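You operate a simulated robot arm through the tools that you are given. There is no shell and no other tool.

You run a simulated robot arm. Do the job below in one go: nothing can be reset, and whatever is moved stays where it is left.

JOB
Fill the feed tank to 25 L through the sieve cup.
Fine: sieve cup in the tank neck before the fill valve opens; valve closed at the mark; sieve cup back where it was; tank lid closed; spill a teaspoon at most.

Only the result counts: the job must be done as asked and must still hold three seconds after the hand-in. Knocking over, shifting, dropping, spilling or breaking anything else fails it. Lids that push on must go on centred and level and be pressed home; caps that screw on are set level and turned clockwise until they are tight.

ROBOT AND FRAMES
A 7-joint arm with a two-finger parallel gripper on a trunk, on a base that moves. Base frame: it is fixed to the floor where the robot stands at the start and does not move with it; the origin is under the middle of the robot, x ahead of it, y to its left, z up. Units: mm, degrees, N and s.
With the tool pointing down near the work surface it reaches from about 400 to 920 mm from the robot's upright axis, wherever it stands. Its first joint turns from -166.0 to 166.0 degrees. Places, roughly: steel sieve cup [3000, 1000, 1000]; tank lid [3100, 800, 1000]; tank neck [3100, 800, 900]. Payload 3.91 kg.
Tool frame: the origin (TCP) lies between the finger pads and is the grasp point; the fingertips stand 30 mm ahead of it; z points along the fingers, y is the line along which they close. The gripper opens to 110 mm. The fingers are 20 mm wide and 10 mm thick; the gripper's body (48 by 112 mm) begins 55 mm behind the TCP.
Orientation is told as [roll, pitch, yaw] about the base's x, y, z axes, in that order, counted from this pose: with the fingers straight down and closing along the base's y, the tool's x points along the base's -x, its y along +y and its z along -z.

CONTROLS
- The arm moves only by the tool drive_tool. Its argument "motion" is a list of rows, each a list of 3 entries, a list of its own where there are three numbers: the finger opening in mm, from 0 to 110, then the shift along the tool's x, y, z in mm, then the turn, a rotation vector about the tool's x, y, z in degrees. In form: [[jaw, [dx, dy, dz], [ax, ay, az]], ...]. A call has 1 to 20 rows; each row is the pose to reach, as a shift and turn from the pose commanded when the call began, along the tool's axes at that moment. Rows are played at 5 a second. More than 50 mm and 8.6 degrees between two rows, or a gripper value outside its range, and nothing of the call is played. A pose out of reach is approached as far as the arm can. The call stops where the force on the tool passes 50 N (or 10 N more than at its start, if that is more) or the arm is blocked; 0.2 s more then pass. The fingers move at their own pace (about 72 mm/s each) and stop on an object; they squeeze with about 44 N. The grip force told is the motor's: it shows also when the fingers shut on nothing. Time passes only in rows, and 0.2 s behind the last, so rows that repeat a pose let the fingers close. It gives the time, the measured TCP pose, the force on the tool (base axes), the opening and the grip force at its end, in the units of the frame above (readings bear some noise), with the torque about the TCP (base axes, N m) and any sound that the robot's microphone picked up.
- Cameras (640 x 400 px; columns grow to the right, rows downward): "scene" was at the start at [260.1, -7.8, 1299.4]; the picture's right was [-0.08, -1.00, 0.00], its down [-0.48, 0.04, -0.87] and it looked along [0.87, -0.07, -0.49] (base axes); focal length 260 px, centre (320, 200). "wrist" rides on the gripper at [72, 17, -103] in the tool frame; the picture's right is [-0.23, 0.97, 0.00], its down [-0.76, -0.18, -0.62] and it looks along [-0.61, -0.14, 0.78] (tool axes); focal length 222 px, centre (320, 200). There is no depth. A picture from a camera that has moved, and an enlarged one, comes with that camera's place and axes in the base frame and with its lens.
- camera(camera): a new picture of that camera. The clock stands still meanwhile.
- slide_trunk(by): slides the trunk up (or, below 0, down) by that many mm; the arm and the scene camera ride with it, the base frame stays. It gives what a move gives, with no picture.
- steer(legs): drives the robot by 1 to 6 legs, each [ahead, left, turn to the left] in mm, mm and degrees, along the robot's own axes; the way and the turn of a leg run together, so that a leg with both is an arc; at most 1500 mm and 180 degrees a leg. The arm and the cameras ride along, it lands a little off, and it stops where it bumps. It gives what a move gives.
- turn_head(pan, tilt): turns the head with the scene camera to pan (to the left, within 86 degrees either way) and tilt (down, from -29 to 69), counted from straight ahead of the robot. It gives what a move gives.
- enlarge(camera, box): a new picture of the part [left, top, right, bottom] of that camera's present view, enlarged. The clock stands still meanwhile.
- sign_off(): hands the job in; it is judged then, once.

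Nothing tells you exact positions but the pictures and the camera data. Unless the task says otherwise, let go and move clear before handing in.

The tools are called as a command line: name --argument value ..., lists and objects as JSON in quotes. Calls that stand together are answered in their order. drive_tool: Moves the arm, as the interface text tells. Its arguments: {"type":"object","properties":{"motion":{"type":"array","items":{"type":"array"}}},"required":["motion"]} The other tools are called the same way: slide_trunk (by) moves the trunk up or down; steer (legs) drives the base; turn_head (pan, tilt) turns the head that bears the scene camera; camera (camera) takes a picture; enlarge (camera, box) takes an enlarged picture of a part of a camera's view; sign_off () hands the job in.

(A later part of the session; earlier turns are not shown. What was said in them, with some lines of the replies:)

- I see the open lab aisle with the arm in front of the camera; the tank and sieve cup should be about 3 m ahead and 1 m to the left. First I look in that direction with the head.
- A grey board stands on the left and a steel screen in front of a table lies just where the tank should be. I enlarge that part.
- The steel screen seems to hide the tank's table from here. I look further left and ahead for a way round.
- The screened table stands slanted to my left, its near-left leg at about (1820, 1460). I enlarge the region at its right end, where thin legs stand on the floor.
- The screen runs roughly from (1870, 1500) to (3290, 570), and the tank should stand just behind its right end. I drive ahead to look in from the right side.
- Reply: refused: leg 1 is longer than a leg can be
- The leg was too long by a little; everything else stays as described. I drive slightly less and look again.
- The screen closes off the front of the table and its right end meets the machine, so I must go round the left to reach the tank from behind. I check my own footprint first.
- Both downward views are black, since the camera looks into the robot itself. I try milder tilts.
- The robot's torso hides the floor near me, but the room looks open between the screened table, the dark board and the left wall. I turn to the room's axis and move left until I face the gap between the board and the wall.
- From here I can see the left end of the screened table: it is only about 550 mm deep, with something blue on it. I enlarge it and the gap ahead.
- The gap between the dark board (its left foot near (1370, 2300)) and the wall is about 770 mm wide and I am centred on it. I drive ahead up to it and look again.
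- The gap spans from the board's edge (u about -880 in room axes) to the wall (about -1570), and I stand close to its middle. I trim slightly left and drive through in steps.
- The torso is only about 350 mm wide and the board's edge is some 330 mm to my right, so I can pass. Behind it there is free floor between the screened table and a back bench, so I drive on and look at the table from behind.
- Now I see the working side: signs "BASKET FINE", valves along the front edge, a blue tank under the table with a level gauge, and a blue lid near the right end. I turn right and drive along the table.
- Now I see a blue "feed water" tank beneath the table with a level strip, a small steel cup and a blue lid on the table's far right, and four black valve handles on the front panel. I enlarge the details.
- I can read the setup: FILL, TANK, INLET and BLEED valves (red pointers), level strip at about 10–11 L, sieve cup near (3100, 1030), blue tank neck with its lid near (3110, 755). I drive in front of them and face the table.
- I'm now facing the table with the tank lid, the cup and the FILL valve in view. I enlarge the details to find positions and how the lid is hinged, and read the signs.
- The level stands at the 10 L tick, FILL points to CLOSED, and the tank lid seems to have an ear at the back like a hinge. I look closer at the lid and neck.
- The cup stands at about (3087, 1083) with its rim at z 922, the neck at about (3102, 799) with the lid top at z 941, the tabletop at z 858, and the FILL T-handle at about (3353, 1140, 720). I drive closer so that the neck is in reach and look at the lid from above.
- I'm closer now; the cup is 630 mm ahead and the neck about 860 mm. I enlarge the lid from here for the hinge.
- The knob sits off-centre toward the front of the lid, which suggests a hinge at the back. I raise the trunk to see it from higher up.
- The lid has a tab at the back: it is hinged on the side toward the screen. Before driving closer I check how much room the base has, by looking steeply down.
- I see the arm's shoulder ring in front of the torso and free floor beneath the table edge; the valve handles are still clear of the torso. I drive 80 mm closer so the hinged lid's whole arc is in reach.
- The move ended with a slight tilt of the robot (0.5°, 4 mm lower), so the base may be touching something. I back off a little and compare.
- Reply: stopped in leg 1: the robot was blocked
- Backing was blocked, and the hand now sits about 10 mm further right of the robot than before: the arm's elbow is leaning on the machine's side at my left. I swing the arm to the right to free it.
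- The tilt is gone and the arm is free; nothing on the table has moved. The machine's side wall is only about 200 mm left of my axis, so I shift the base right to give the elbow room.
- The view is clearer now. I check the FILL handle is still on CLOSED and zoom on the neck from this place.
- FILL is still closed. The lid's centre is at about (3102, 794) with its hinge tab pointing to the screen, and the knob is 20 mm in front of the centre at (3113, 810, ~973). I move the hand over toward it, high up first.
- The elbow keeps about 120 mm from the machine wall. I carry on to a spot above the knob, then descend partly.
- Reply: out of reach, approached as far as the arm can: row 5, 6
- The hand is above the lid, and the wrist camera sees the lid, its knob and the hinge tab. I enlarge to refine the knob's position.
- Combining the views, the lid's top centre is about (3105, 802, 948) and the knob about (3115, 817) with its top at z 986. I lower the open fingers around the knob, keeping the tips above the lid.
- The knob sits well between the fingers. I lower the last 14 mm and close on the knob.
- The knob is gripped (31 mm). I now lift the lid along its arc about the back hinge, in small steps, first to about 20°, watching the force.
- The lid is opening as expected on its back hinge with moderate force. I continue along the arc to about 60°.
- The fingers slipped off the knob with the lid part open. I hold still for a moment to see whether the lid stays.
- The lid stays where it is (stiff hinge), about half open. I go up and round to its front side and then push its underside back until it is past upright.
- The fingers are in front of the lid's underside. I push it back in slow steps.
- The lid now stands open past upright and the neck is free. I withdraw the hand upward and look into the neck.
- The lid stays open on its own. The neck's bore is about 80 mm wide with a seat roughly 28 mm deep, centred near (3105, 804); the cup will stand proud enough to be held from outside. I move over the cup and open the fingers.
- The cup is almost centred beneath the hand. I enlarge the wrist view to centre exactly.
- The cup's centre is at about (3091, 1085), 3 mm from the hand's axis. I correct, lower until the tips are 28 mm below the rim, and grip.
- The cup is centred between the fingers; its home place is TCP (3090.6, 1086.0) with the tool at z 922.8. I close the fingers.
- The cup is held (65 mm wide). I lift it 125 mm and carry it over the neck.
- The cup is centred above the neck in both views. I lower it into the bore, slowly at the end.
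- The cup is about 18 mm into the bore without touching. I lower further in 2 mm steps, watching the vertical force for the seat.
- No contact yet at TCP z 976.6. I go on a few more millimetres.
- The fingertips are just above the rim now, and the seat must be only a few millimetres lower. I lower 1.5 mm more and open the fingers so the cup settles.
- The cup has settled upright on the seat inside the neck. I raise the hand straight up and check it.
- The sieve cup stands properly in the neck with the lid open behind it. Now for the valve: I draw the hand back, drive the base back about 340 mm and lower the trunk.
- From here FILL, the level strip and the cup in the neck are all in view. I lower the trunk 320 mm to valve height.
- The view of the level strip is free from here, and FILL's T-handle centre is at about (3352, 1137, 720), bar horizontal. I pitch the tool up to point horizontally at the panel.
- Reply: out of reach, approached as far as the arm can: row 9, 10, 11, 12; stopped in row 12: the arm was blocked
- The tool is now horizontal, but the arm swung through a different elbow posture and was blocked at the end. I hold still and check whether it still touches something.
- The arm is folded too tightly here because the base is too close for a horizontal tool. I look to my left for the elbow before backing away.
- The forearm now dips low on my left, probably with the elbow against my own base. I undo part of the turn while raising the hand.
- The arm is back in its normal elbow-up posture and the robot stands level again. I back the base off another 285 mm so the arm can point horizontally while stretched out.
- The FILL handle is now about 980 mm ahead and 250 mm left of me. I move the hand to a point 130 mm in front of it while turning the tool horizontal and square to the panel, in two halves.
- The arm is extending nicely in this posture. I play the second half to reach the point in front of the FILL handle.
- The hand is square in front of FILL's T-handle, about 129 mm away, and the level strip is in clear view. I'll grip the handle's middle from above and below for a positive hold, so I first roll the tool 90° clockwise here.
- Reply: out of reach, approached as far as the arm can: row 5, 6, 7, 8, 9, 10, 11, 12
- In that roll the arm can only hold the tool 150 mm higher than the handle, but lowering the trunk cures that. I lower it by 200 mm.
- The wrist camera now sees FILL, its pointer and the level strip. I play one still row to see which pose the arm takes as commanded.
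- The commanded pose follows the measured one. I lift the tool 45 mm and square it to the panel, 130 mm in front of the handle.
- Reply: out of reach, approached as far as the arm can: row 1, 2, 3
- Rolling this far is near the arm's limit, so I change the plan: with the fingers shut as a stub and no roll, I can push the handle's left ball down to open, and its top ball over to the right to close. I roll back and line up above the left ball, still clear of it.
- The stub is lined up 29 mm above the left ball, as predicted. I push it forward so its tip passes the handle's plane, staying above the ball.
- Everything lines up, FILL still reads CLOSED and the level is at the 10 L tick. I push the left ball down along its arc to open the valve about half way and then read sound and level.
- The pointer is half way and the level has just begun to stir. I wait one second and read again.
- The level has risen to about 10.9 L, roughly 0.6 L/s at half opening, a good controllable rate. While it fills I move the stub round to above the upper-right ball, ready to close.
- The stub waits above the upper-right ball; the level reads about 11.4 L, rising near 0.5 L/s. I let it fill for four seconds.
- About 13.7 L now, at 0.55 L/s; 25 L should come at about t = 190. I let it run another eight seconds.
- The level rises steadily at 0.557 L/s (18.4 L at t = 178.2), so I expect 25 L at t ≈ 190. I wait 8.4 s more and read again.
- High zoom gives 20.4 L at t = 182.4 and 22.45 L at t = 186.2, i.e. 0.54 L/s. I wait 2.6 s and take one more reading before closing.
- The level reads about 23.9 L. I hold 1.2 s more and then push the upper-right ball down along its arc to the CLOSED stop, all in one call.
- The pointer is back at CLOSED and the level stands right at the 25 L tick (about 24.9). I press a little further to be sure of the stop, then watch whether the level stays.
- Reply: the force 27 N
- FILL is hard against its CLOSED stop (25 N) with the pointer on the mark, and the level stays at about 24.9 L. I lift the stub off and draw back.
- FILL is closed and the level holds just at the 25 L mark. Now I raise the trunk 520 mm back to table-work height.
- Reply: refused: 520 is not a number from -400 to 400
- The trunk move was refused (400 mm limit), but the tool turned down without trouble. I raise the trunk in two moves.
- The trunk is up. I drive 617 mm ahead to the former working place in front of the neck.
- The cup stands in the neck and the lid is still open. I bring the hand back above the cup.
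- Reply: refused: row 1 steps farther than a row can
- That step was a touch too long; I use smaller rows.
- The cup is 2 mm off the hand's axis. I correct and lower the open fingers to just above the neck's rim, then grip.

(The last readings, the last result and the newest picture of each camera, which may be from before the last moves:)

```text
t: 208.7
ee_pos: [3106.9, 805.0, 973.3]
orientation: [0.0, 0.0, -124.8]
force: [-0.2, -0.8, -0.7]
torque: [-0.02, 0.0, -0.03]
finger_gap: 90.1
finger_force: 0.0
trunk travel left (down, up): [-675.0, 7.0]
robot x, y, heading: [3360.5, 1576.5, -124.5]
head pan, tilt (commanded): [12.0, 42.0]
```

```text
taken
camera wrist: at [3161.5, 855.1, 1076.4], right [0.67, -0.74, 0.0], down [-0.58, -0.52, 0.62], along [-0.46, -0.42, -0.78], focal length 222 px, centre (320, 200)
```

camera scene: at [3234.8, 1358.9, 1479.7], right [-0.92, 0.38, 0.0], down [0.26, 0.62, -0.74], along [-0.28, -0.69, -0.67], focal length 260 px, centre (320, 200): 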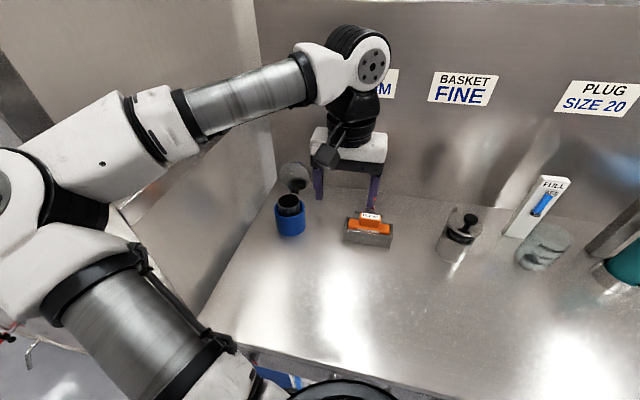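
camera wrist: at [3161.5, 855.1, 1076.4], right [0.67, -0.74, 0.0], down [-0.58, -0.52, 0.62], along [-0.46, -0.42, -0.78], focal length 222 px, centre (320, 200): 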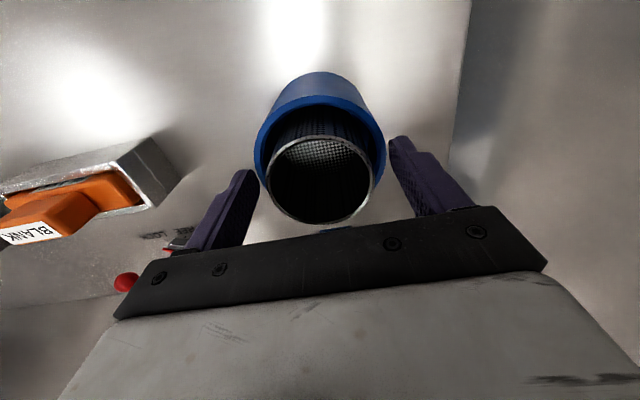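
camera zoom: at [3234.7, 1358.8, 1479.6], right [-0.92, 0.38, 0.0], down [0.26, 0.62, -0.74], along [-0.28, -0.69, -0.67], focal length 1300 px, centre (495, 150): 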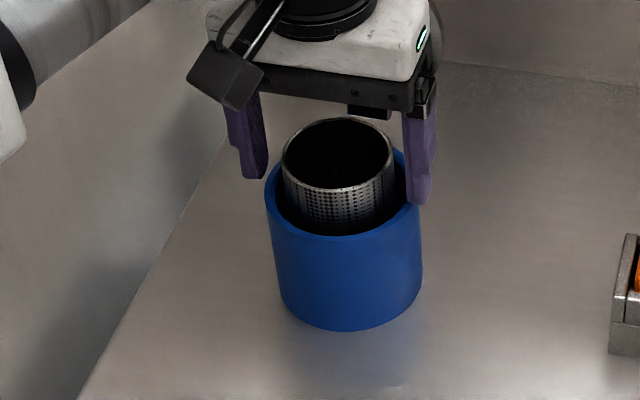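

The cup is centred between the fingers. I close on it.

drive_tool --motion '[[70, [0, 0, 0], [0, 0, 0]], [58, [0, 0, 0], [0, 0, 0]], [55, [0, 0, 0], [0, 0, 0]], [55, [0, 0, 0], [0, 0, 0]]]'

drive_tool --motion '[[55, [0, 0, -8], [0, 0, 0]], [55, [0, 0, -18], [0, 0, 0]], [55, [0, 0, -30], [0, 0, 0]]]'

enlarge --camera "scene" --box '[240, 150, 340, 250]'

camera --camera "wrist"

```text
t: 209.7
ee_pos: [3105.2, 804.3, 973.6]
orientation: [-0.1, 0.0, -124.8]
force: [-0.1, 0.2, 0.8]
torque: [0.05, 0.03, -0.01]
finger_gap: 64.8
finger_force: 44.0
trunk travel left (down, up): [-675.0, 7.0]
robot x, y, heading: [3364.0, 1574.6, -124.3]
head pan, tilt (commanded): [12.0, 42.0]
```

```text
t: 210.5
ee_pos: [3106.8, 803.3, 1004.7]
orientation: [0.0, 0.0, -124.9]
force: [-0.2, -0.5, -0.3]
torque: [0.0, 0.0, 0.01]
finger_gap: 65.1
finger_force: 44.1
trunk travel left (down, up): [-675.0, 7.0]
robot x, y, heading: [3364.0, 1578.0, -124.6]
head pan, tilt (commanded): [12.0, 42.0]
```

```text
4.00 times, centred on (290, 200) of scene
camera zoom: at [3234.7, 1359.0, 1479.7], right [-0.92, 0.38, 0.0], down [0.26, 0.62, -0.74], along [-0.28, -0.69, -0.67], focal length 1040 px, centre (440, 200)
```

zoom: 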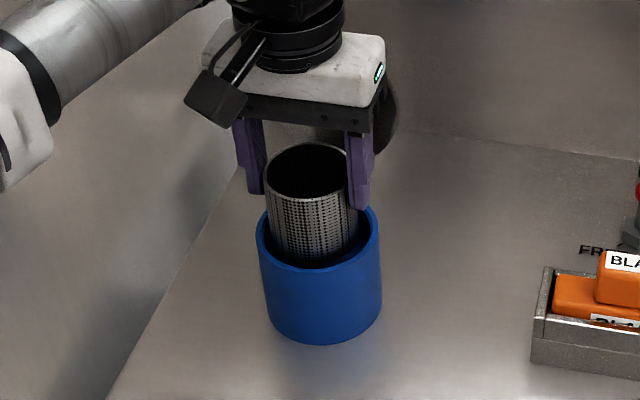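

```text
taken
camera wrist: at [3161.9, 854.9, 1107.1], right [0.67, -0.74, 0.0], down [-0.58, -0.52, 0.62], along [-0.46, -0.42, -0.78], focal length 222 px, centre (320, 200)
```

wrist: 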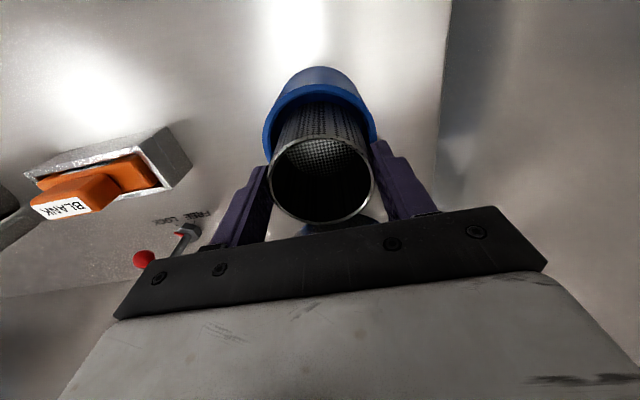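

The cup comes up cleanly. I lift it just clear above the neck and hold it there three seconds so any water drains into the tank.

drive_tool --motion '[[55, [0, 0, -15], [0, 0, 0]], [55, [0, 0, -35], [0, 0, 0]], [55, [0, 0, -45], [0, 0, 0]], [55, [0, 0, -45], [0, 0, 0]], [55, [0, 0, -45], [0, 0, 0]], [55, [0, 0, -45], [0, 0, 0]], [55, [0, 0, -45], [0, 0, 0]], [55, [0, 0, -45], [0, 0, 0]], [55, [0, 0, -45], [0, 0, 0]], [55, [0, 0, -45], [0, 0, 0]], [55, [0, 0, -45], [0, 0, 0]], [55, [0, 0, -45], [0, 0, 0]], [55, [0, 0, -45], [0, 0, 0]], [55, [0, 0, -45], [0, 0, 0]], [55, [0, 0, -45], [0, 0, 0]], [55, [0, 0, -45], [0, 0, 0]], [55, [0, 0, -45], [0, 0, 0]], [55, [0, 0, -45], [0, 0, 0]]]'

enlarge --camera "scene" --box '[240, 150, 340, 250]'

```text
t: 214.3
ee_pos: [3107.0, 803.2, 1048.7]
orientation: [-0.1, 0.0, -124.8]
force: [0.9, -0.3, -1.2]
torque: [-0.06, 0.03, 0.0]
finger_gap: 64.8
finger_force: 43.8
trunk travel left (down, up): [-675.0, 7.0]
robot x, y, heading: [3362.8, 1575.8, -124.4]
head pan, tilt (commanded): [12.0, 42.0]
```

```text
4.00 times, centred on (290, 200) of scene
camera zoom: at [3234.7, 1358.8, 1479.6], right [-0.92, 0.38, 0.0], down [0.26, 0.62, -0.74], along [-0.28, -0.69, -0.67], focal length 1040 px, centre (440, 200)
```

zoom: 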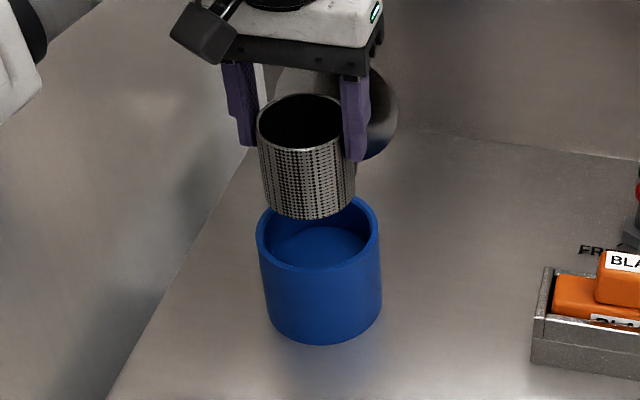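

Nothing drips. I carry the cup back over its home place and lower it most of the way.

drive_tool --motion '[[55, [32, -25, 0], [0, 0, 0]], [55, [64, -50, 0], [0, 0, 0]], [55, [96, -75, 0], [0, 0, 0]], [55, [128, -100, 0], [0, 0, 0]], [55, [160, -125, 0], [0, 0, 0]], [55, [192, -150, 0], [0, 0, 0]], [55, [212, -166, 0], [0, 0, 0]], [55, [222.4, -173.5, 0], [0, 0, 0]], [55, [222.4, -173.5, 40], [0, 0, 0]], [55, [222.4, -173.5, 75], [0, 0, 0]], [55, [222.4, -173.5, 98], [0, 0, 0]], [55, [222.4, -173.5, 108], [0, 0, 0]]]'

enlarge --camera "scene" --box '[280, 220, 390, 330]'

```text
t: 216.9
ee_pos: [3091.2, 1086.6, 941.0]
orientation: [-0.1, -0.1, -124.7]
force: [0.3, 0.0, -1.3]
torque: [0.01, -0.02, 0.01]
finger_gap: 64.8
finger_force: 43.7
trunk travel left (down, up): [-675.0, 7.0]
robot x, y, heading: [3361.0, 1577.7, -124.4]
head pan, tilt (commanded): [12.0, 42.0]
```

```text
3.64 times, centred on (335, 275) of scene
camera zoom: at [3234.7, 1358.8, 1479.7], right [-0.92, 0.38, 0.0], down [0.26, 0.62, -0.74], along [-0.28, -0.69, -0.67], focal length 945 px, centre (266, -73)
```

zoom: 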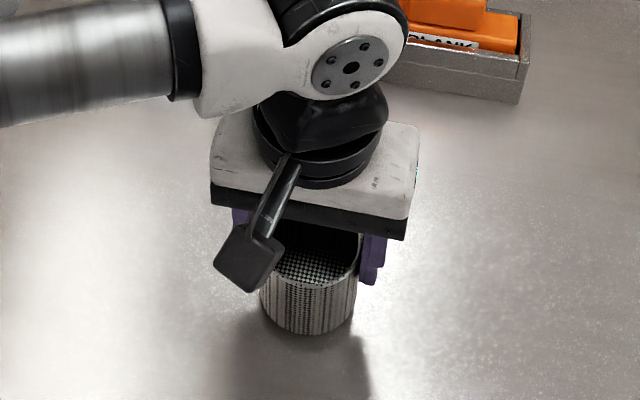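

The cup hangs about 12 mm above its home place. I lower it gently until I feel the table.

drive_tool --motion '[[55, [0, -0.5, 4], [0, 0, 0]], [55, [0, -0.5, 7], [0, 0, 0]], [55, [0, -0.5, 9], [0, 0, 0]]]'

drive_tool --motion '[[55, [0, 0, 1.2], [0, 0, 0]]]'

drive_tool --motion '[[55, [0, 0, 1.2], [0, 0, 0]]]'

```text
t: 217.7
ee_pos: [3091.2, 1084.8, 932.8]
orientation: [0.0, 0.1, -124.9]
force: [0.6, 0.1, -1.6]
torque: [0.01, 0.0, 0.02]
finger_gap: 64.9
finger_force: 43.9
trunk travel left (down, up): [-675.0, 7.0]
robot x, y, heading: [3360.2, 1581.9, -124.3]
head pan, tilt (commanded): [12.0, 42.0]
```

```text
t: 218.1
ee_pos: [3090.8, 1085.4, 932.3]
orientation: [0.0, 0.0, -124.8]
force: [-0.6, 0.1, -1.2]
torque: [0.0, 0.01, -0.02]
finger_gap: 64.7
finger_force: 44.3
trunk travel left (down, up): [-675.0, 7.0]
robot x, y, heading: [3364.5, 1576.5, -124.4]
head pan, tilt (commanded): [12.0, 42.0]
```

```text
t: 218.5
ee_pos: [3090.9, 1085.3, 930.9]
orientation: [-0.1, -0.1, -124.8]
force: [-0.2, -0.1, -2.5]
torque: [-0.01, -0.03, -0.01]
finger_gap: 64.9
finger_force: 43.9
trunk travel left (down, up): [-675.0, 7.0]
robot x, y, heading: [3364.2, 1576.2, -124.6]
head pan, tilt (commanded): [12.0, 42.0]
```

No contact yet (only the cup's weight). I continue in 1 mm steps.

drive_tool --motion '[[55, [0, 0, 1], [0, 0, 0]]]'

drive_tool --motion '[[55, [0, 0, 1], [0, 0, 0]]]'

drive_tool --motion '[[55, [0, 0, 1], [0, 0, 0]]]'

```text
t: 218.9
ee_pos: [3091.7, 1085.1, 929.9]
orientation: [0.0, 0.0, -124.8]
force: [-0.6, 0.1, -0.9]
torque: [-0.04, 0.0, 0.01]
finger_gap: 64.8
finger_force: 43.7
trunk travel left (down, up): [-675.0, 7.0]
robot x, y, heading: [3365.6, 1577.5, -124.1]
head pan, tilt (commanded): [12.0, 42.0]
```

```text
t: 219.3
ee_pos: [3090.2, 1085.2, 929.7]
orientation: [0.0, -0.2, -124.8]
force: [-0.9, -0.3, 10.7]
torque: [0.1, -0.11, 0.01]
finger_gap: 64.6
finger_force: 43.7
trunk travel left (down, up): [-675.0, 7.0]
robot x, y, heading: [3363.7, 1573.6, -124.8]
head pan, tilt (commanded): [12.0, 42.0]
```

```text
t: 219.7
ee_pos: [3092.6, 1086.0, 929.1]
orientation: [0.0, -0.4, -124.8]
force: [-1.1, -2.0, 26.0]
torque: [-0.09, -0.23, -0.01]
finger_gap: 65.1
finger_force: 43.7
trunk travel left (down, up): [-675.0, 7.0]
robot x, y, heading: [3364.5, 1573.7, -124.5]
head pan, tilt (commanded): [12.0, 42.0]
```

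The cup stands on the table (contact at z 929.5). I ease off the pressure, open the fingers and rise.

drive_tool --motion '[[55, [0, 0, -1.6], [0, 0, 0]], [62, [0, 0, -1.6], [0, 0, 0]], [68, [0, 0, -1.6], [0, 0, 0]], [80, [0, 0, -1.6], [0, 0, 0]], [105, [0, 0, -1.6], [0, 0, 0]], [110, [0, 0, -1.6], [0, 0, 0]]]'

camera --camera "wrist"

drive_tool --motion '[[110, [0, 0, -25], [0, 0, 0]], [110, [0, 0, -60], [0, 0, 0]], [110, [0, 0, -87], [0, 0, 0]]]'

enlarge --camera "wrist" --box '[270, 60, 370, 170]'

enlarge --camera "scene" --box '[280, 230, 380, 330]'

```text
t: 221.1
ee_pos: [3092.0, 1085.5, 928.2]
orientation: [-0.1, -0.1, -124.8]
force: [0.5, 0.8, -0.2]
torque: [-0.01, 0.0, 0.02]
finger_gap: 109.9
finger_force: 0.2
trunk travel left (down, up): [-675.0, 7.0]
robot x, y, heading: [3366.0, 1579.4, -124.2]
head pan, tilt (commanded): [12.0, 42.0]
```

```text
taken
camera wrist: at [3146.3, 1136.5, 1031.1], right [0.67, -0.74, 0.0], down [-0.58, -0.52, 0.62], along [-0.46, -0.42, -0.78], focal length 222 px, centre (320, 200)
```

wrist: 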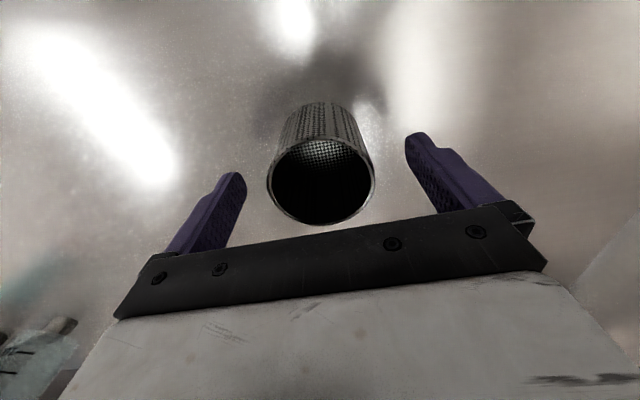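

```text
t: 221.9
ee_pos: [3092.3, 1084.9, 1017.3]
orientation: [0.1, 0.0, -124.9]
force: [0.2, -0.5, 0.0]
torque: [-0.01, -0.04, -0.02]
finger_gap: 109.7
finger_force: 0.0
trunk travel left (down, up): [-675.0, 7.0]
robot x, y, heading: [3362.1, 1577.0, -124.5]
head pan, tilt (commanded): [12.0, 42.0]
```

```text
3.64 times, centred on (320, 115) of wrist
camera zoom: at [3146.2, 1136.2, 1119.1], right [0.67, -0.74, 0.0], down [-0.58, -0.52, 0.62], along [-0.46, -0.42, -0.78], focal length 808 px, centre (320, 509)
```

zoom: 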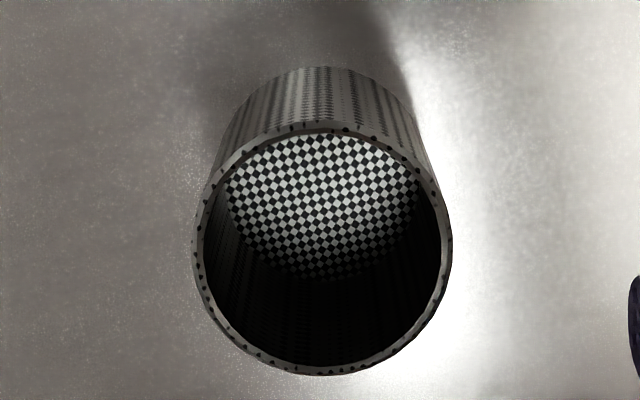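

```text
4.00 times, centred on (330, 280) of scene
camera zoom: at [3234.7, 1359.1, 1479.7], right [-0.92, 0.38, 0.0], down [0.26, 0.62, -0.74], along [-0.28, -0.69, -0.67], focal length 1040 px, centre (280, -120)
```

zoom: 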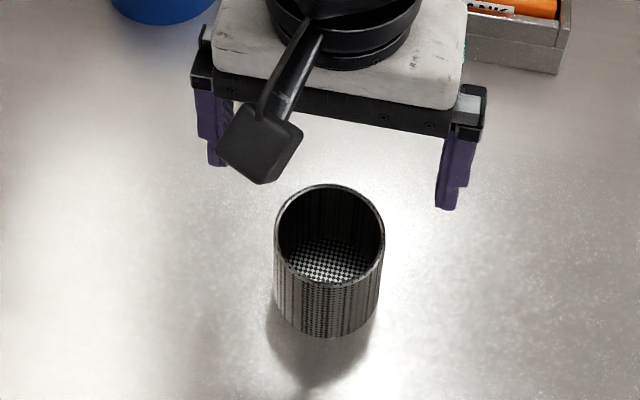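

The cup is back on its spot (within about 3 mm). Now the lid: it leans back at about 102°, so I'll tilt the tool 25° forward, reach over with the fingers straddling the knob, and draw it forward. First I move above and behind the lid.

drive_tool --motion '[[80, [0, 0, -45], [0, -3, 0]], [60, [0, 0, -90], [0, -6, 0]], [60, [-20, 10, -130], [0, -10, 0]], [60, [-55, 30, -150], [0, -14, 0]], [60, [-92, 50, -150], [0, -18, 0]], [60, [-130, 70, -150], [0, -22, 0]], [60, [-168, 91, -150], [0, -25, 0]], [60, [-206, 112, -150], [0, -25, 0]], [60, [-244, 132, -150], [0, -25, 0]], [60, [-282, 153, -150], [0, -25, 0]], [60, [-316, 171.4, -150], [0, -25, 0]]]'

enlarge --camera "scene" --box '[220, 90, 380, 250]'

camera --camera "wrist"

```text
t: 224.3
ee_pos: [3052.8, 727.1, 1165.1]
orientation: [0.0, -25.1, -124.8]
force: [0.5, -0.7, -0.2]
torque: [0.01, 0.02, 0.02]
finger_gap: 59.9
finger_force: 0.0
trunk travel left (down, up): [-675.0, 7.0]
robot x, y, heading: [3368.1, 1574.6, -124.4]
head pan, tilt (commanded): [12.0, 42.0]
```

```text
2.50 times, centred on (300, 170) of scene
camera zoom: at [3234.3, 1358.5, 1479.5], right [-0.92, 0.38, 0.0], down [0.26, 0.62, -0.74], along [-0.28, -0.69, -0.67], focal length 650 px, centre (370, 275)
```

zoom: 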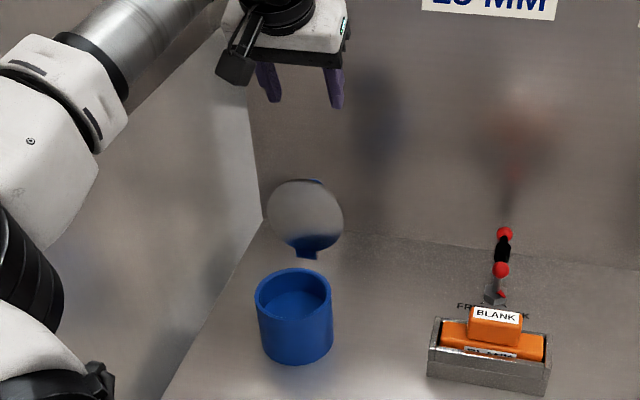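

```text
taken
camera wrist: at [3127.4, 809.0, 1227.5], right [0.68, -0.72, 0.1], down [-0.39, -0.25, 0.89], along [-0.62, -0.64, -0.45], focal length 222 px, centre (320, 200)
```

wrist: 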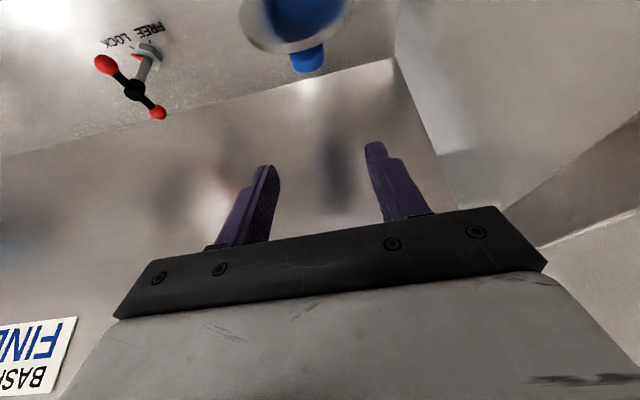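

The view confirms the knob and lid angle (knob near (3042, 714, 1012)), and the fingers are centred on it. I descend vertically behind the lid's upper edge, stopping half way to check.

drive_tool --motion '[[60, [12.7, 0, 27.2], [0, 0, 0]], [60, [25.4, 0, 54.4], [0, 0, 0]], [60, [35.9, 0, 77], [0, 0, 0]]]'

enlarge --camera "scene" --box '[240, 130, 340, 230]'

camera --camera "wrist"

```text
t: 225.1
ee_pos: [3052.1, 728.2, 1080.6]
orientation: [-0.1, -24.9, -124.8]
force: [0.7, 0.7, 0.2]
torque: [0.0, -0.03, -0.01]
finger_gap: 60.3
finger_force: 0.1
trunk travel left (down, up): [-675.0, 7.0]
robot x, y, heading: [3360.7, 1577.7, -124.4]
head pan, tilt (commanded): [12.0, 42.0]
```

```text
4.00 times, centred on (290, 180) of scene
camera zoom: at [3234.6, 1358.5, 1479.6], right [-0.92, 0.38, 0.0], down [0.26, 0.62, -0.74], along [-0.28, -0.69, -0.67], focal length 1040 px, centre (440, 280)
```

zoom: 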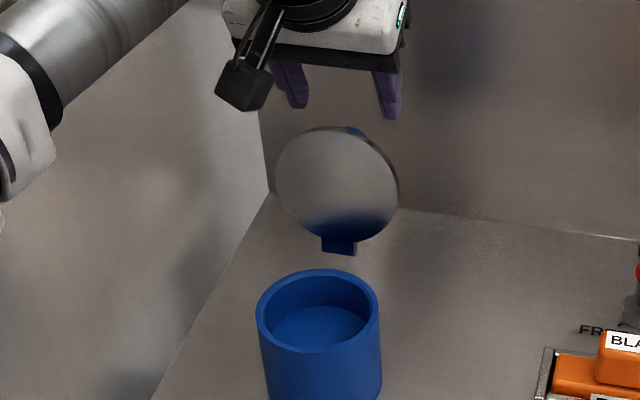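

```text
taken
camera wrist: at [3127.7, 809.1, 1142.6], right [0.68, -0.73, 0.1], down [-0.39, -0.25, 0.89], along [-0.62, -0.64, -0.45], focal length 222 px, centre (320, 200)
```

wrist: 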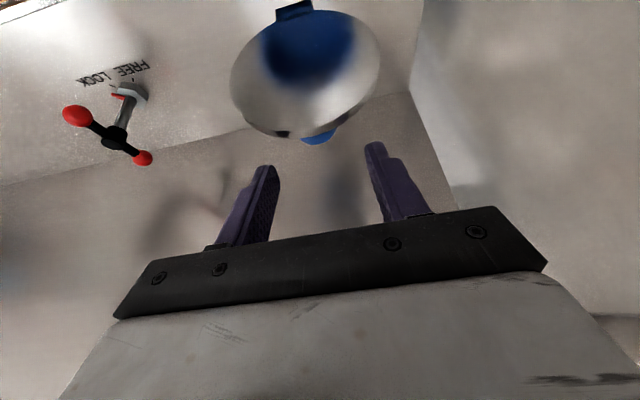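

The fingers are just above and behind the lid's upper edge, one each side of the knob. I go down the remaining 35 mm.

drive_tool --motion '[[60, [5, 0, 11], [0, 0, 0]], [60, [10, 0, 21.5], [0, 0, 0]], [60, [14.8, 0, 31.7], [0, 0, 0]]]'

enlarge --camera "scene" --box '[240, 130, 340, 230]'

camera --camera "wrist"

```text
t: 225.9
ee_pos: [3052.3, 729.1, 1046.2]
orientation: [-0.1, -25.0, -124.8]
force: [0.5, -1.3, -0.2]
torque: [-0.02, -0.01, -0.01]
finger_gap: 60.2
finger_force: 0.0
trunk travel left (down, up): [-675.0, 7.0]
robot x, y, heading: [3364.4, 1575.9, -124.1]
head pan, tilt (commanded): [12.0, 42.0]
```

```text
4.00 times, centred on (290, 180) of scene
camera zoom: at [3234.6, 1358.7, 1479.6], right [-0.92, 0.38, 0.0], down [0.26, 0.62, -0.74], along [-0.28, -0.69, -0.67], focal length 1040 px, centre (440, 280)
```

zoom: 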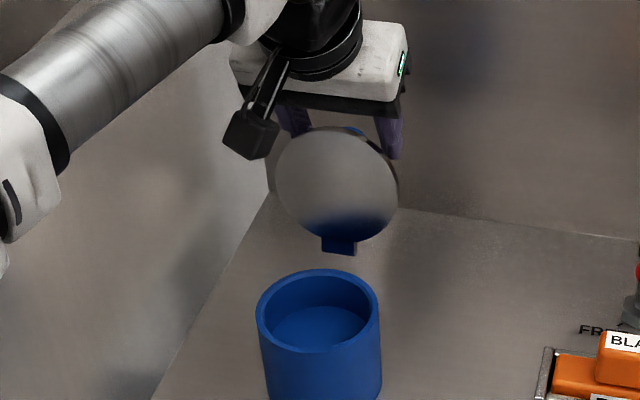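

```text
taken
camera wrist: at [3128.0, 809.2, 1107.7], right [0.68, -0.72, 0.1], down [-0.39, -0.25, 0.89], along [-0.62, -0.64, -0.45], focal length 222 px, centre (320, 200)
```

wrist: 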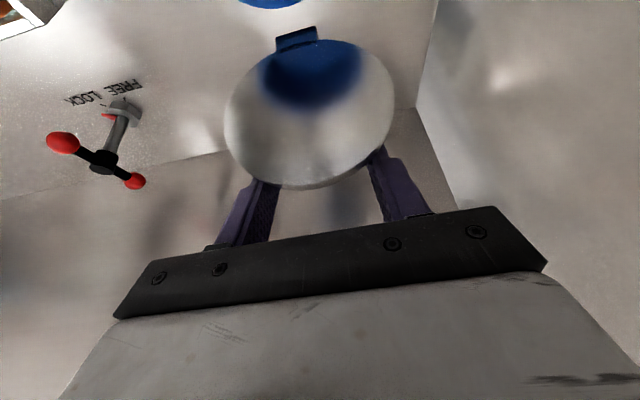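

Both fingers are hooked behind the lid. I draw it forward horizontally.

drive_tool --motion '[[60, [10.9, 0, -5.1], [0, 0, 0]], [60, [21.8, 0, -10.1], [0, 0, 0]], [60, [32.6, 0, -15.2], [0, 0, 0]], [60, [43.5, 0, -20.3], [0, 0, 0]], [60, [54.4, 0, -25.4], [0, 0, 0]], [60, [63.4, 0, -29.6], [0, 0, 0]]]'

enlarge --camera "scene" --box '[240, 130, 340, 230]'

camera --camera "wrist"

```text
t: 227.3
ee_pos: [3092.3, 786.2, 1044.5]
orientation: [-0.1, -25.0, -124.8]
force: [-0.9, 0.1, 0.2]
torque: [-0.02, 0.02, 0.01]
finger_gap: 60.0
finger_force: 0.0
trunk travel left (down, up): [-675.0, 7.0]
robot x, y, heading: [3363.8, 1573.7, -124.5]
head pan, tilt (commanded): [12.0, 42.0]
```

```text
4.00 times, centred on (290, 180) of scene
camera zoom: at [3234.8, 1359.0, 1479.7], right [-0.92, 0.38, 0.0], down [0.26, 0.62, -0.74], along [-0.28, -0.69, -0.67], focal length 1040 px, centre (440, 280)
```

zoom: 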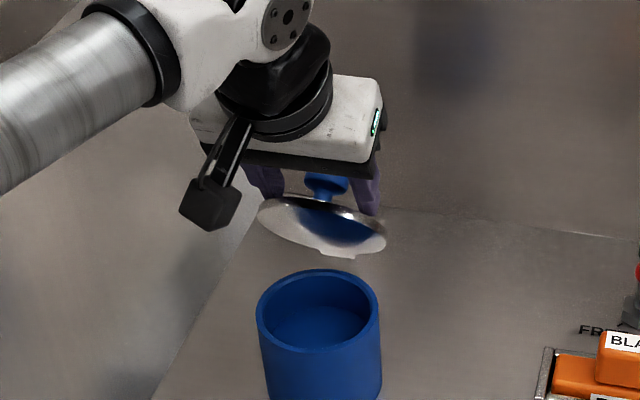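

```text
taken
camera wrist: at [3167.4, 867.6, 1107.8], right [0.68, -0.72, 0.09], down [-0.39, -0.25, 0.89], along [-0.62, -0.64, -0.45], focal length 222 px, centre (320, 200)
```

wrist: 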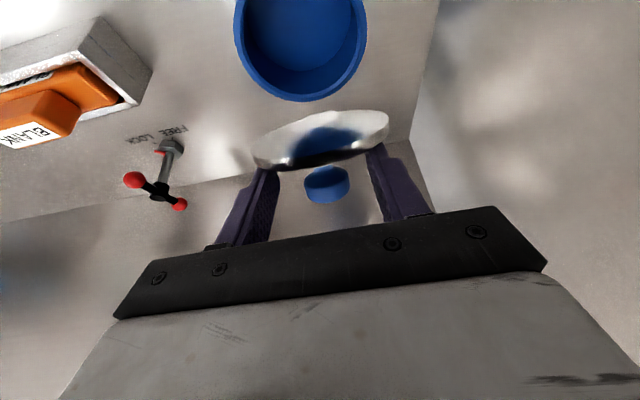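

The lid has come forward to about 60–65° with the knob between the fingers. I push it on along its arc to about 35°.

drive_tool --motion '[[60, [5.5, 0, -4], [0, 0, 0]], [60, [11, 0, -8.2], [0, 0, 0]], [60, [18, 0, -6.7], [0, 0, 0]], [60, [25.5, 0, -5], [0, 0, 0]], [60, [32, 0, -2.5], [0, 0, 0]], [60, [39.1, 0, 0.5], [0, 0, 0]]]'

enlarge --camera "scene" --box '[240, 130, 340, 230]'

camera --camera "wrist"

```text
t: 228.7
ee_pos: [3112.5, 814.9, 1028.8]
orientation: [-0.2, -25.2, -124.8]
force: [-0.2, -0.1, -0.4]
torque: [0.0, -0.02, 0.02]
finger_gap: 59.6
finger_force: 0.1
trunk travel left (down, up): [-675.0, 7.0]
robot x, y, heading: [3361.9, 1576.6, -124.8]
head pan, tilt (commanded): [12.0, 42.0]
```

```text
4.00 times, centred on (290, 180) of scene
camera zoom: at [3234.7, 1358.9, 1479.7], right [-0.92, 0.38, 0.0], down [0.26, 0.62, -0.74], along [-0.28, -0.69, -0.67], focal length 1040 px, centre (440, 280)
```

zoom: 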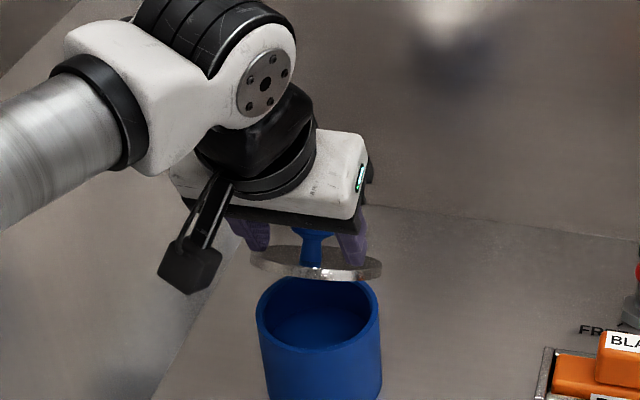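

```text
taken
camera wrist: at [3188.1, 896.0, 1090.7], right [0.68, -0.73, 0.1], down [-0.39, -0.25, 0.89], along [-0.62, -0.64, -0.45], focal length 222 px, centre (320, 200)
```

wrist: 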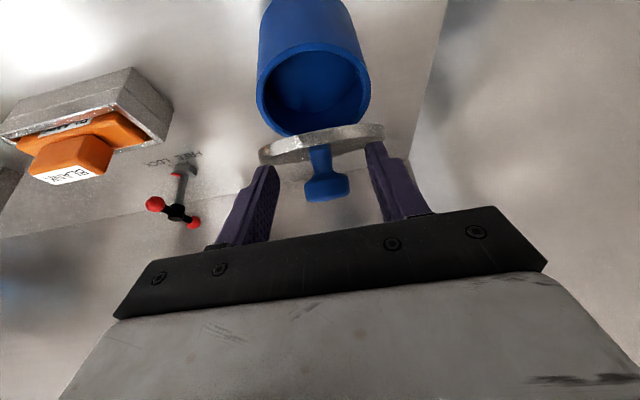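

The lid is at about 40°. I push on down to near closed.

drive_tool --motion '[[60, [6.5, 0, 4.5], [0, 0, 0]], [60, [13.1, 0, 9.2], [0, 0, 0]], [60, [18.8, 0, 14], [0, 0, 0]], [60, [24.2, 0, 19], [0, 0, 0]], [60, [30.8, 0, 27.2], [0, 0, 0]], [60, [34, 0, 32], [0, 0, 0]]]'

enlarge --camera "scene" --box '[240, 150, 340, 250]'

camera --camera "wrist"

```text
t: 230.1
ee_pos: [3121.5, 830.5, 985.6]
orientation: [0.1, -25.1, -124.8]
force: [0.4, 0.5, -0.2]
torque: [-0.01, 0.0, -0.01]
finger_gap: 59.8
finger_force: 0.2
trunk travel left (down, up): [-675.0, 7.0]
robot x, y, heading: [3362.1, 1575.0, -124.5]
head pan, tilt (commanded): [12.0, 42.0]
```

```text
4.00 times, centred on (290, 200) of scene
camera zoom: at [3234.7, 1358.9, 1479.7], right [-0.92, 0.38, 0.0], down [0.26, 0.62, -0.74], along [-0.28, -0.69, -0.67], focal length 1040 px, centre (440, 200)
```

zoom: 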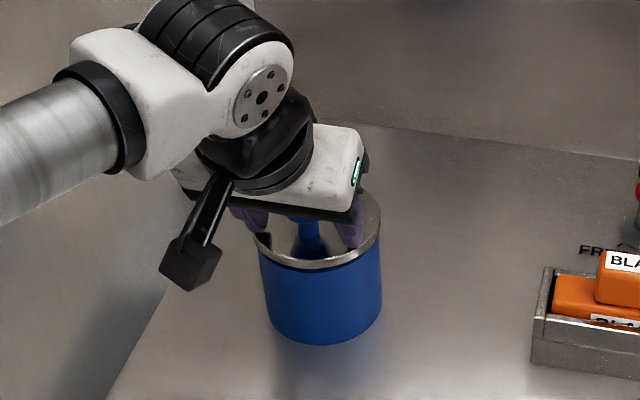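

```text
taken
camera wrist: at [3197.8, 910.2, 1047.4], right [0.68, -0.72, 0.1], down [-0.39, -0.25, 0.89], along [-0.62, -0.64, -0.45], focal length 222 px, centre (320, 200)
```

wrist: 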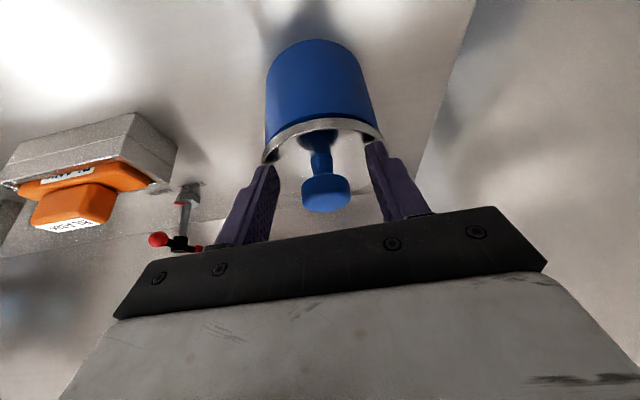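

The lid is nearly shut. I press it straight down in small steps until I feel it seat.

drive_tool --motion '[[60, [0.8, 0, 1.8], [0, 0, 0]], [60, [1.7, 0, 3.6], [0, 0, 0]], [60, [2.3, 0, 5], [0, 0, 0]]]'

drive_tool --motion '[[60, [0.6, 0, 1.3], [0, 0, 0]]]'

drive_tool --motion '[[60, [0.6, 0, 1.3], [0, 0, 0]]]'

drive_tool --motion '[[60, [0.6, 0, 1.3], [0, 0, 0]]]'

```text
t: 230.9
ee_pos: [3122.0, 828.6, 982.1]
orientation: [-0.1, -25.2, -124.8]
force: [-0.2, 0.3, 7.4]
torque: [-0.16, -0.17, 0.01]
finger_gap: 59.9
finger_force: 0.0
trunk travel left (down, up): [-675.0, 7.0]
robot x, y, heading: [3365.0, 1574.8, -124.2]
head pan, tilt (commanded): [12.0, 42.0]
```

```text
t: 231.3
ee_pos: [3121.4, 829.0, 980.8]
orientation: [0.0, -25.3, -124.8]
force: [-0.4, -1.3, 14.9]
torque: [-0.07, 0.06, -0.14]
finger_gap: 59.8
finger_force: 0.1
trunk travel left (down, up): [-675.0, 7.0]
robot x, y, heading: [3366.6, 1574.5, -124.3]
head pan, tilt (commanded): [12.0, 42.0]
```

```text
t: 231.7
ee_pos: [3122.2, 829.6, 980.2]
orientation: [0.0, -25.4, -124.8]
force: [1.1, -3.0, 24.9]
torque: [-0.1, 0.13, -0.16]
finger_gap: 60.0
finger_force: 0.0
trunk travel left (down, up): [-675.0, 7.0]
robot x, y, heading: [3359.0, 1573.8, -124.4]
head pan, tilt (commanded): [12.0, 42.0]
```

```text
t: 232.1
ee_pos: [3122.7, 829.2, 979.5]
orientation: [0.1, -25.5, -124.9]
force: [2.0, -4.7, 32.1]
torque: [-0.24, 0.1, -0.19]
finger_gap: 60.0
finger_force: 0.1
trunk travel left (down, up): [-675.0, 7.0]
robot x, y, heading: [3364.9, 1574.2, -124.6]
head pan, tilt (commanded): [12.0, 42.0]
```

The lid is pressed home (32 N, no more movement). I rise along the tool axis and check it.

drive_tool --motion '[[60, [-2, 0, -6], [0, 0, 0]], [70, [0, 0, -40], [0, 0, 0]], [70, [0, 0, -85], [0, 0, 0]], [70, [0, 0, -130], [0, 0, 0]]]'

enlarge --camera "scene" --box '[250, 170, 330, 250]'

camera --camera "wrist"

camera --camera "scene"

```text
t: 233.1
ee_pos: [3152.8, 876.0, 1092.8]
orientation: [-0.1, -24.9, -124.9]
force: [-0.3, -0.4, 0.6]
torque: [0.01, 0.02, -0.01]
finger_gap: 69.9
finger_force: 0.0
trunk travel left (down, up): [-675.0, 7.0]
robot x, y, heading: [3368.0, 1579.8, -124.5]
head pan, tilt (commanded): [12.0, 42.0]
```

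```text
5.00 times, centred on (290, 210) of scene
camera zoom: at [3235.0, 1359.6, 1479.7], right [-0.92, 0.38, 0.0], down [0.26, 0.62, -0.74], along [-0.28, -0.69, -0.67], focal length 1300 px, centre (470, 150)
```

zoom: 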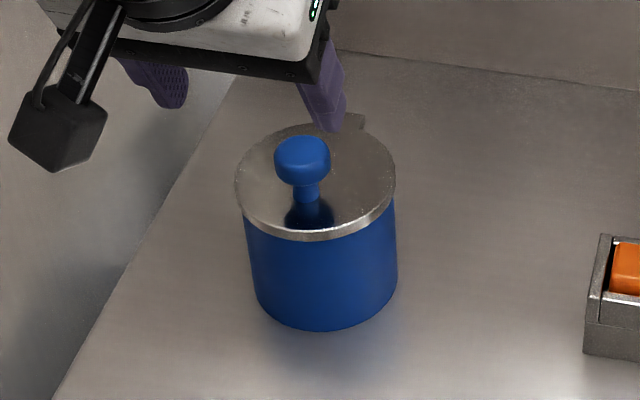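

```text
taken
camera wrist: at [3228.4, 956.5, 1154.7], right [0.68, -0.73, 0.09], down [-0.39, -0.25, 0.89], along [-0.62, -0.64, -0.45], focal length 222 px, centre (320, 200)
```

wrist: 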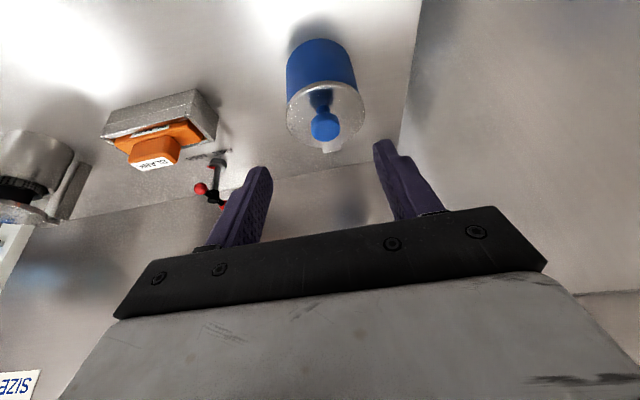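

```text
taken
camera scene: at [3235.0, 1359.6, 1479.7], right [-0.92, 0.38, 0.0], down [0.26, 0.62, -0.74], along [-0.28, -0.69, -0.67], focal length 260 px, centre (320, 200)
```

scene: 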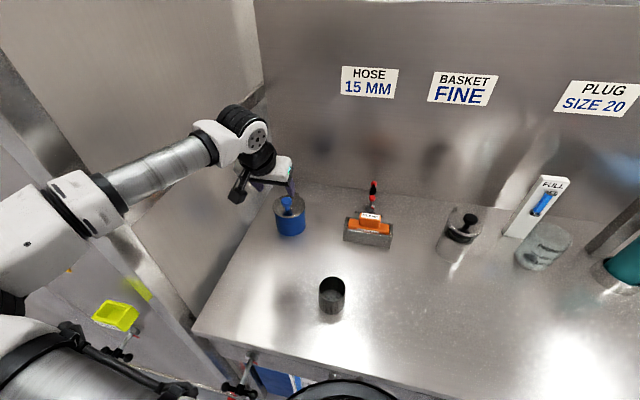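

The lid lies flat and closed, the cup stands at its place. I draw the arm back clear and then back the base off to check the level and the valve a last time.

drive_tool --motion '[[70, [20, -10, -30], [0, 4, 0]], [70, [45, -25, -55], [0, 9, 0]], [70, [75, -40, -80], [0, 15, 0]], [70, [105, -55, -105], [0, 20, 0]], [70, [140, -70, -125], [0, 25, 0]]]'

steer --legs '[[-500, 0, 0]]'

turn_head --pan 15 --tilt 35

camera --camera "scene"

```text
t: 234.3
ee_pos: [3198.1, 1062.3, 1148.9]
orientation: [-0.1, 0.0, -124.8]
force: [-0.3, -0.3, 0.5]
torque: [-0.04, 0.0, 0.03]
finger_gap: 70.0
finger_force: 0.1
trunk travel left (down, up): [-675.0, 7.0]
robot x, y, heading: [3362.5, 1577.5, -124.5]
head pan, tilt (commanded): [12.0, 42.0]
```

```text
t: 237.2
ee_pos: [3482.1, 1473.7, 1147.2]
orientation: [-0.1, 0.0, -124.8]
force: [-0.4, -0.5, 0.4]
torque: [0.02, 0.02, -0.03]
finger_gap: 69.9
finger_force: 0.0
trunk travel left (down, up): [-675.0, 7.0]
robot x, y, heading: [3642.9, 1988.9, -124.5]
head pan, tilt (commanded): [12.0, 42.0]
```

```text
t: 237.9
ee_pos: [3481.7, 1474.7, 1148.1]
orientation: [-0.1, 0.0, -124.7]
force: [0.0, -0.4, 0.1]
torque: [0.02, -0.02, -0.01]
finger_gap: 70.1
finger_force: 0.1
trunk travel left (down, up): [-675.0, 7.0]
robot x, y, heading: [3647.2, 1989.4, -124.5]
head pan, tilt (commanded): [15.0, 35.0]
```

```text
taken
camera scene: at [3520.5, 1765.6, 1490.1], right [-0.94, 0.33, 0.0], down [0.19, 0.54, -0.82], along [-0.27, -0.77, -0.57], focal length 260 px, centre (320, 200)
```

scene: 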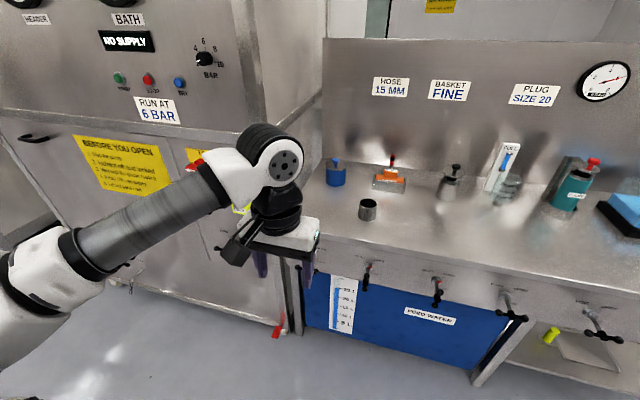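

enlarge --camera "scene" --box '[320, 270, 370, 340]'

enlarge --camera "scene" --box '[310, 140, 430, 240]'

enlarge --camera "scene" --box '[240, 230, 400, 340]'

```text
5.71 times, centred on (345, 305) of scene
camera zoom: at [3520.5, 1765.6, 1490.1], right [-0.94, 0.33, 0.0], down [0.19, 0.54, -0.82], along [-0.27, -0.77, -0.57], focal length 1486 px, centre (177, -400)
```

zoom: 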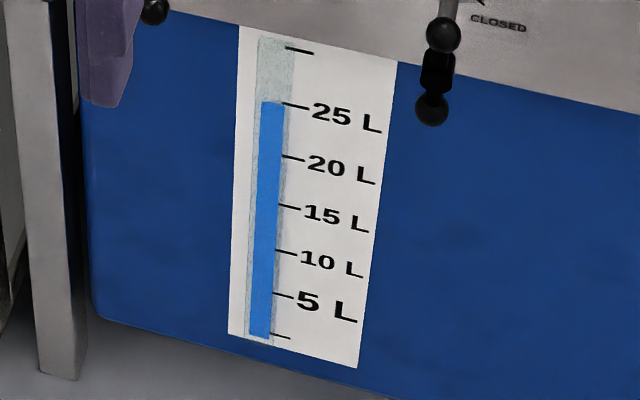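

```text
4.00 times, centred on (370, 190) of scene
camera zoom: at [3520.5, 1765.6, 1490.1], right [-0.94, 0.33, 0.0], down [0.19, 0.54, -0.82], along [-0.27, -0.77, -0.57], focal length 1040 px, centre (120, 240)
```

zoom: 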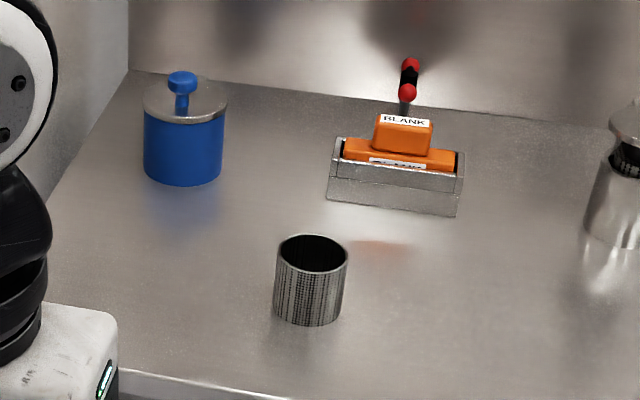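

```text
3.64 times, centred on (320, 285) of scene
camera zoom: at [3520.5, 1765.6, 1490.1], right [-0.94, 0.33, 0.0], down [0.19, 0.54, -0.82], along [-0.27, -0.77, -0.57], focal length 945 px, centre (320, -109)
```

zoom: 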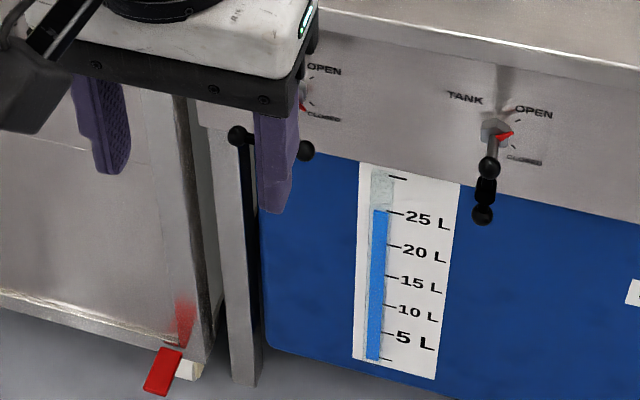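

The level strip reads 25 L at the tick, FILL's handle lies horizontal on CLOSED, the sieve cup is back on its spot, the lid is shut and the table is dry. The hand is empty and clear, so I hand the job in.

sign_off

```text
The job is handed in.
```

I filled the feed tank to the 25 L mark through the sieve cup and handed the job in.

- **Level:** my close readings were about 24.9 L, and the last look showed the level at the 25 L tick. The level held after the valve was closed.
- **FILL valve:** it is closed. I pushed the handle to its stop and the pointer sits on CLOSED. The sieve cup was in the neck before I opened it.
- **Sieve cup:** it is back on the table within about 3 mm of where it stood.
- **Tank lid:** it is shut and pressed home.
- **Spill:** I saw none on the table or the floor.

**Contact with the machine:** early on, while I drove up to the table, the arm's elbow leaned on the machine's side wall and briefly stopped the robot. I swung it clear. I saw no damage there, and nothing on the table moved.
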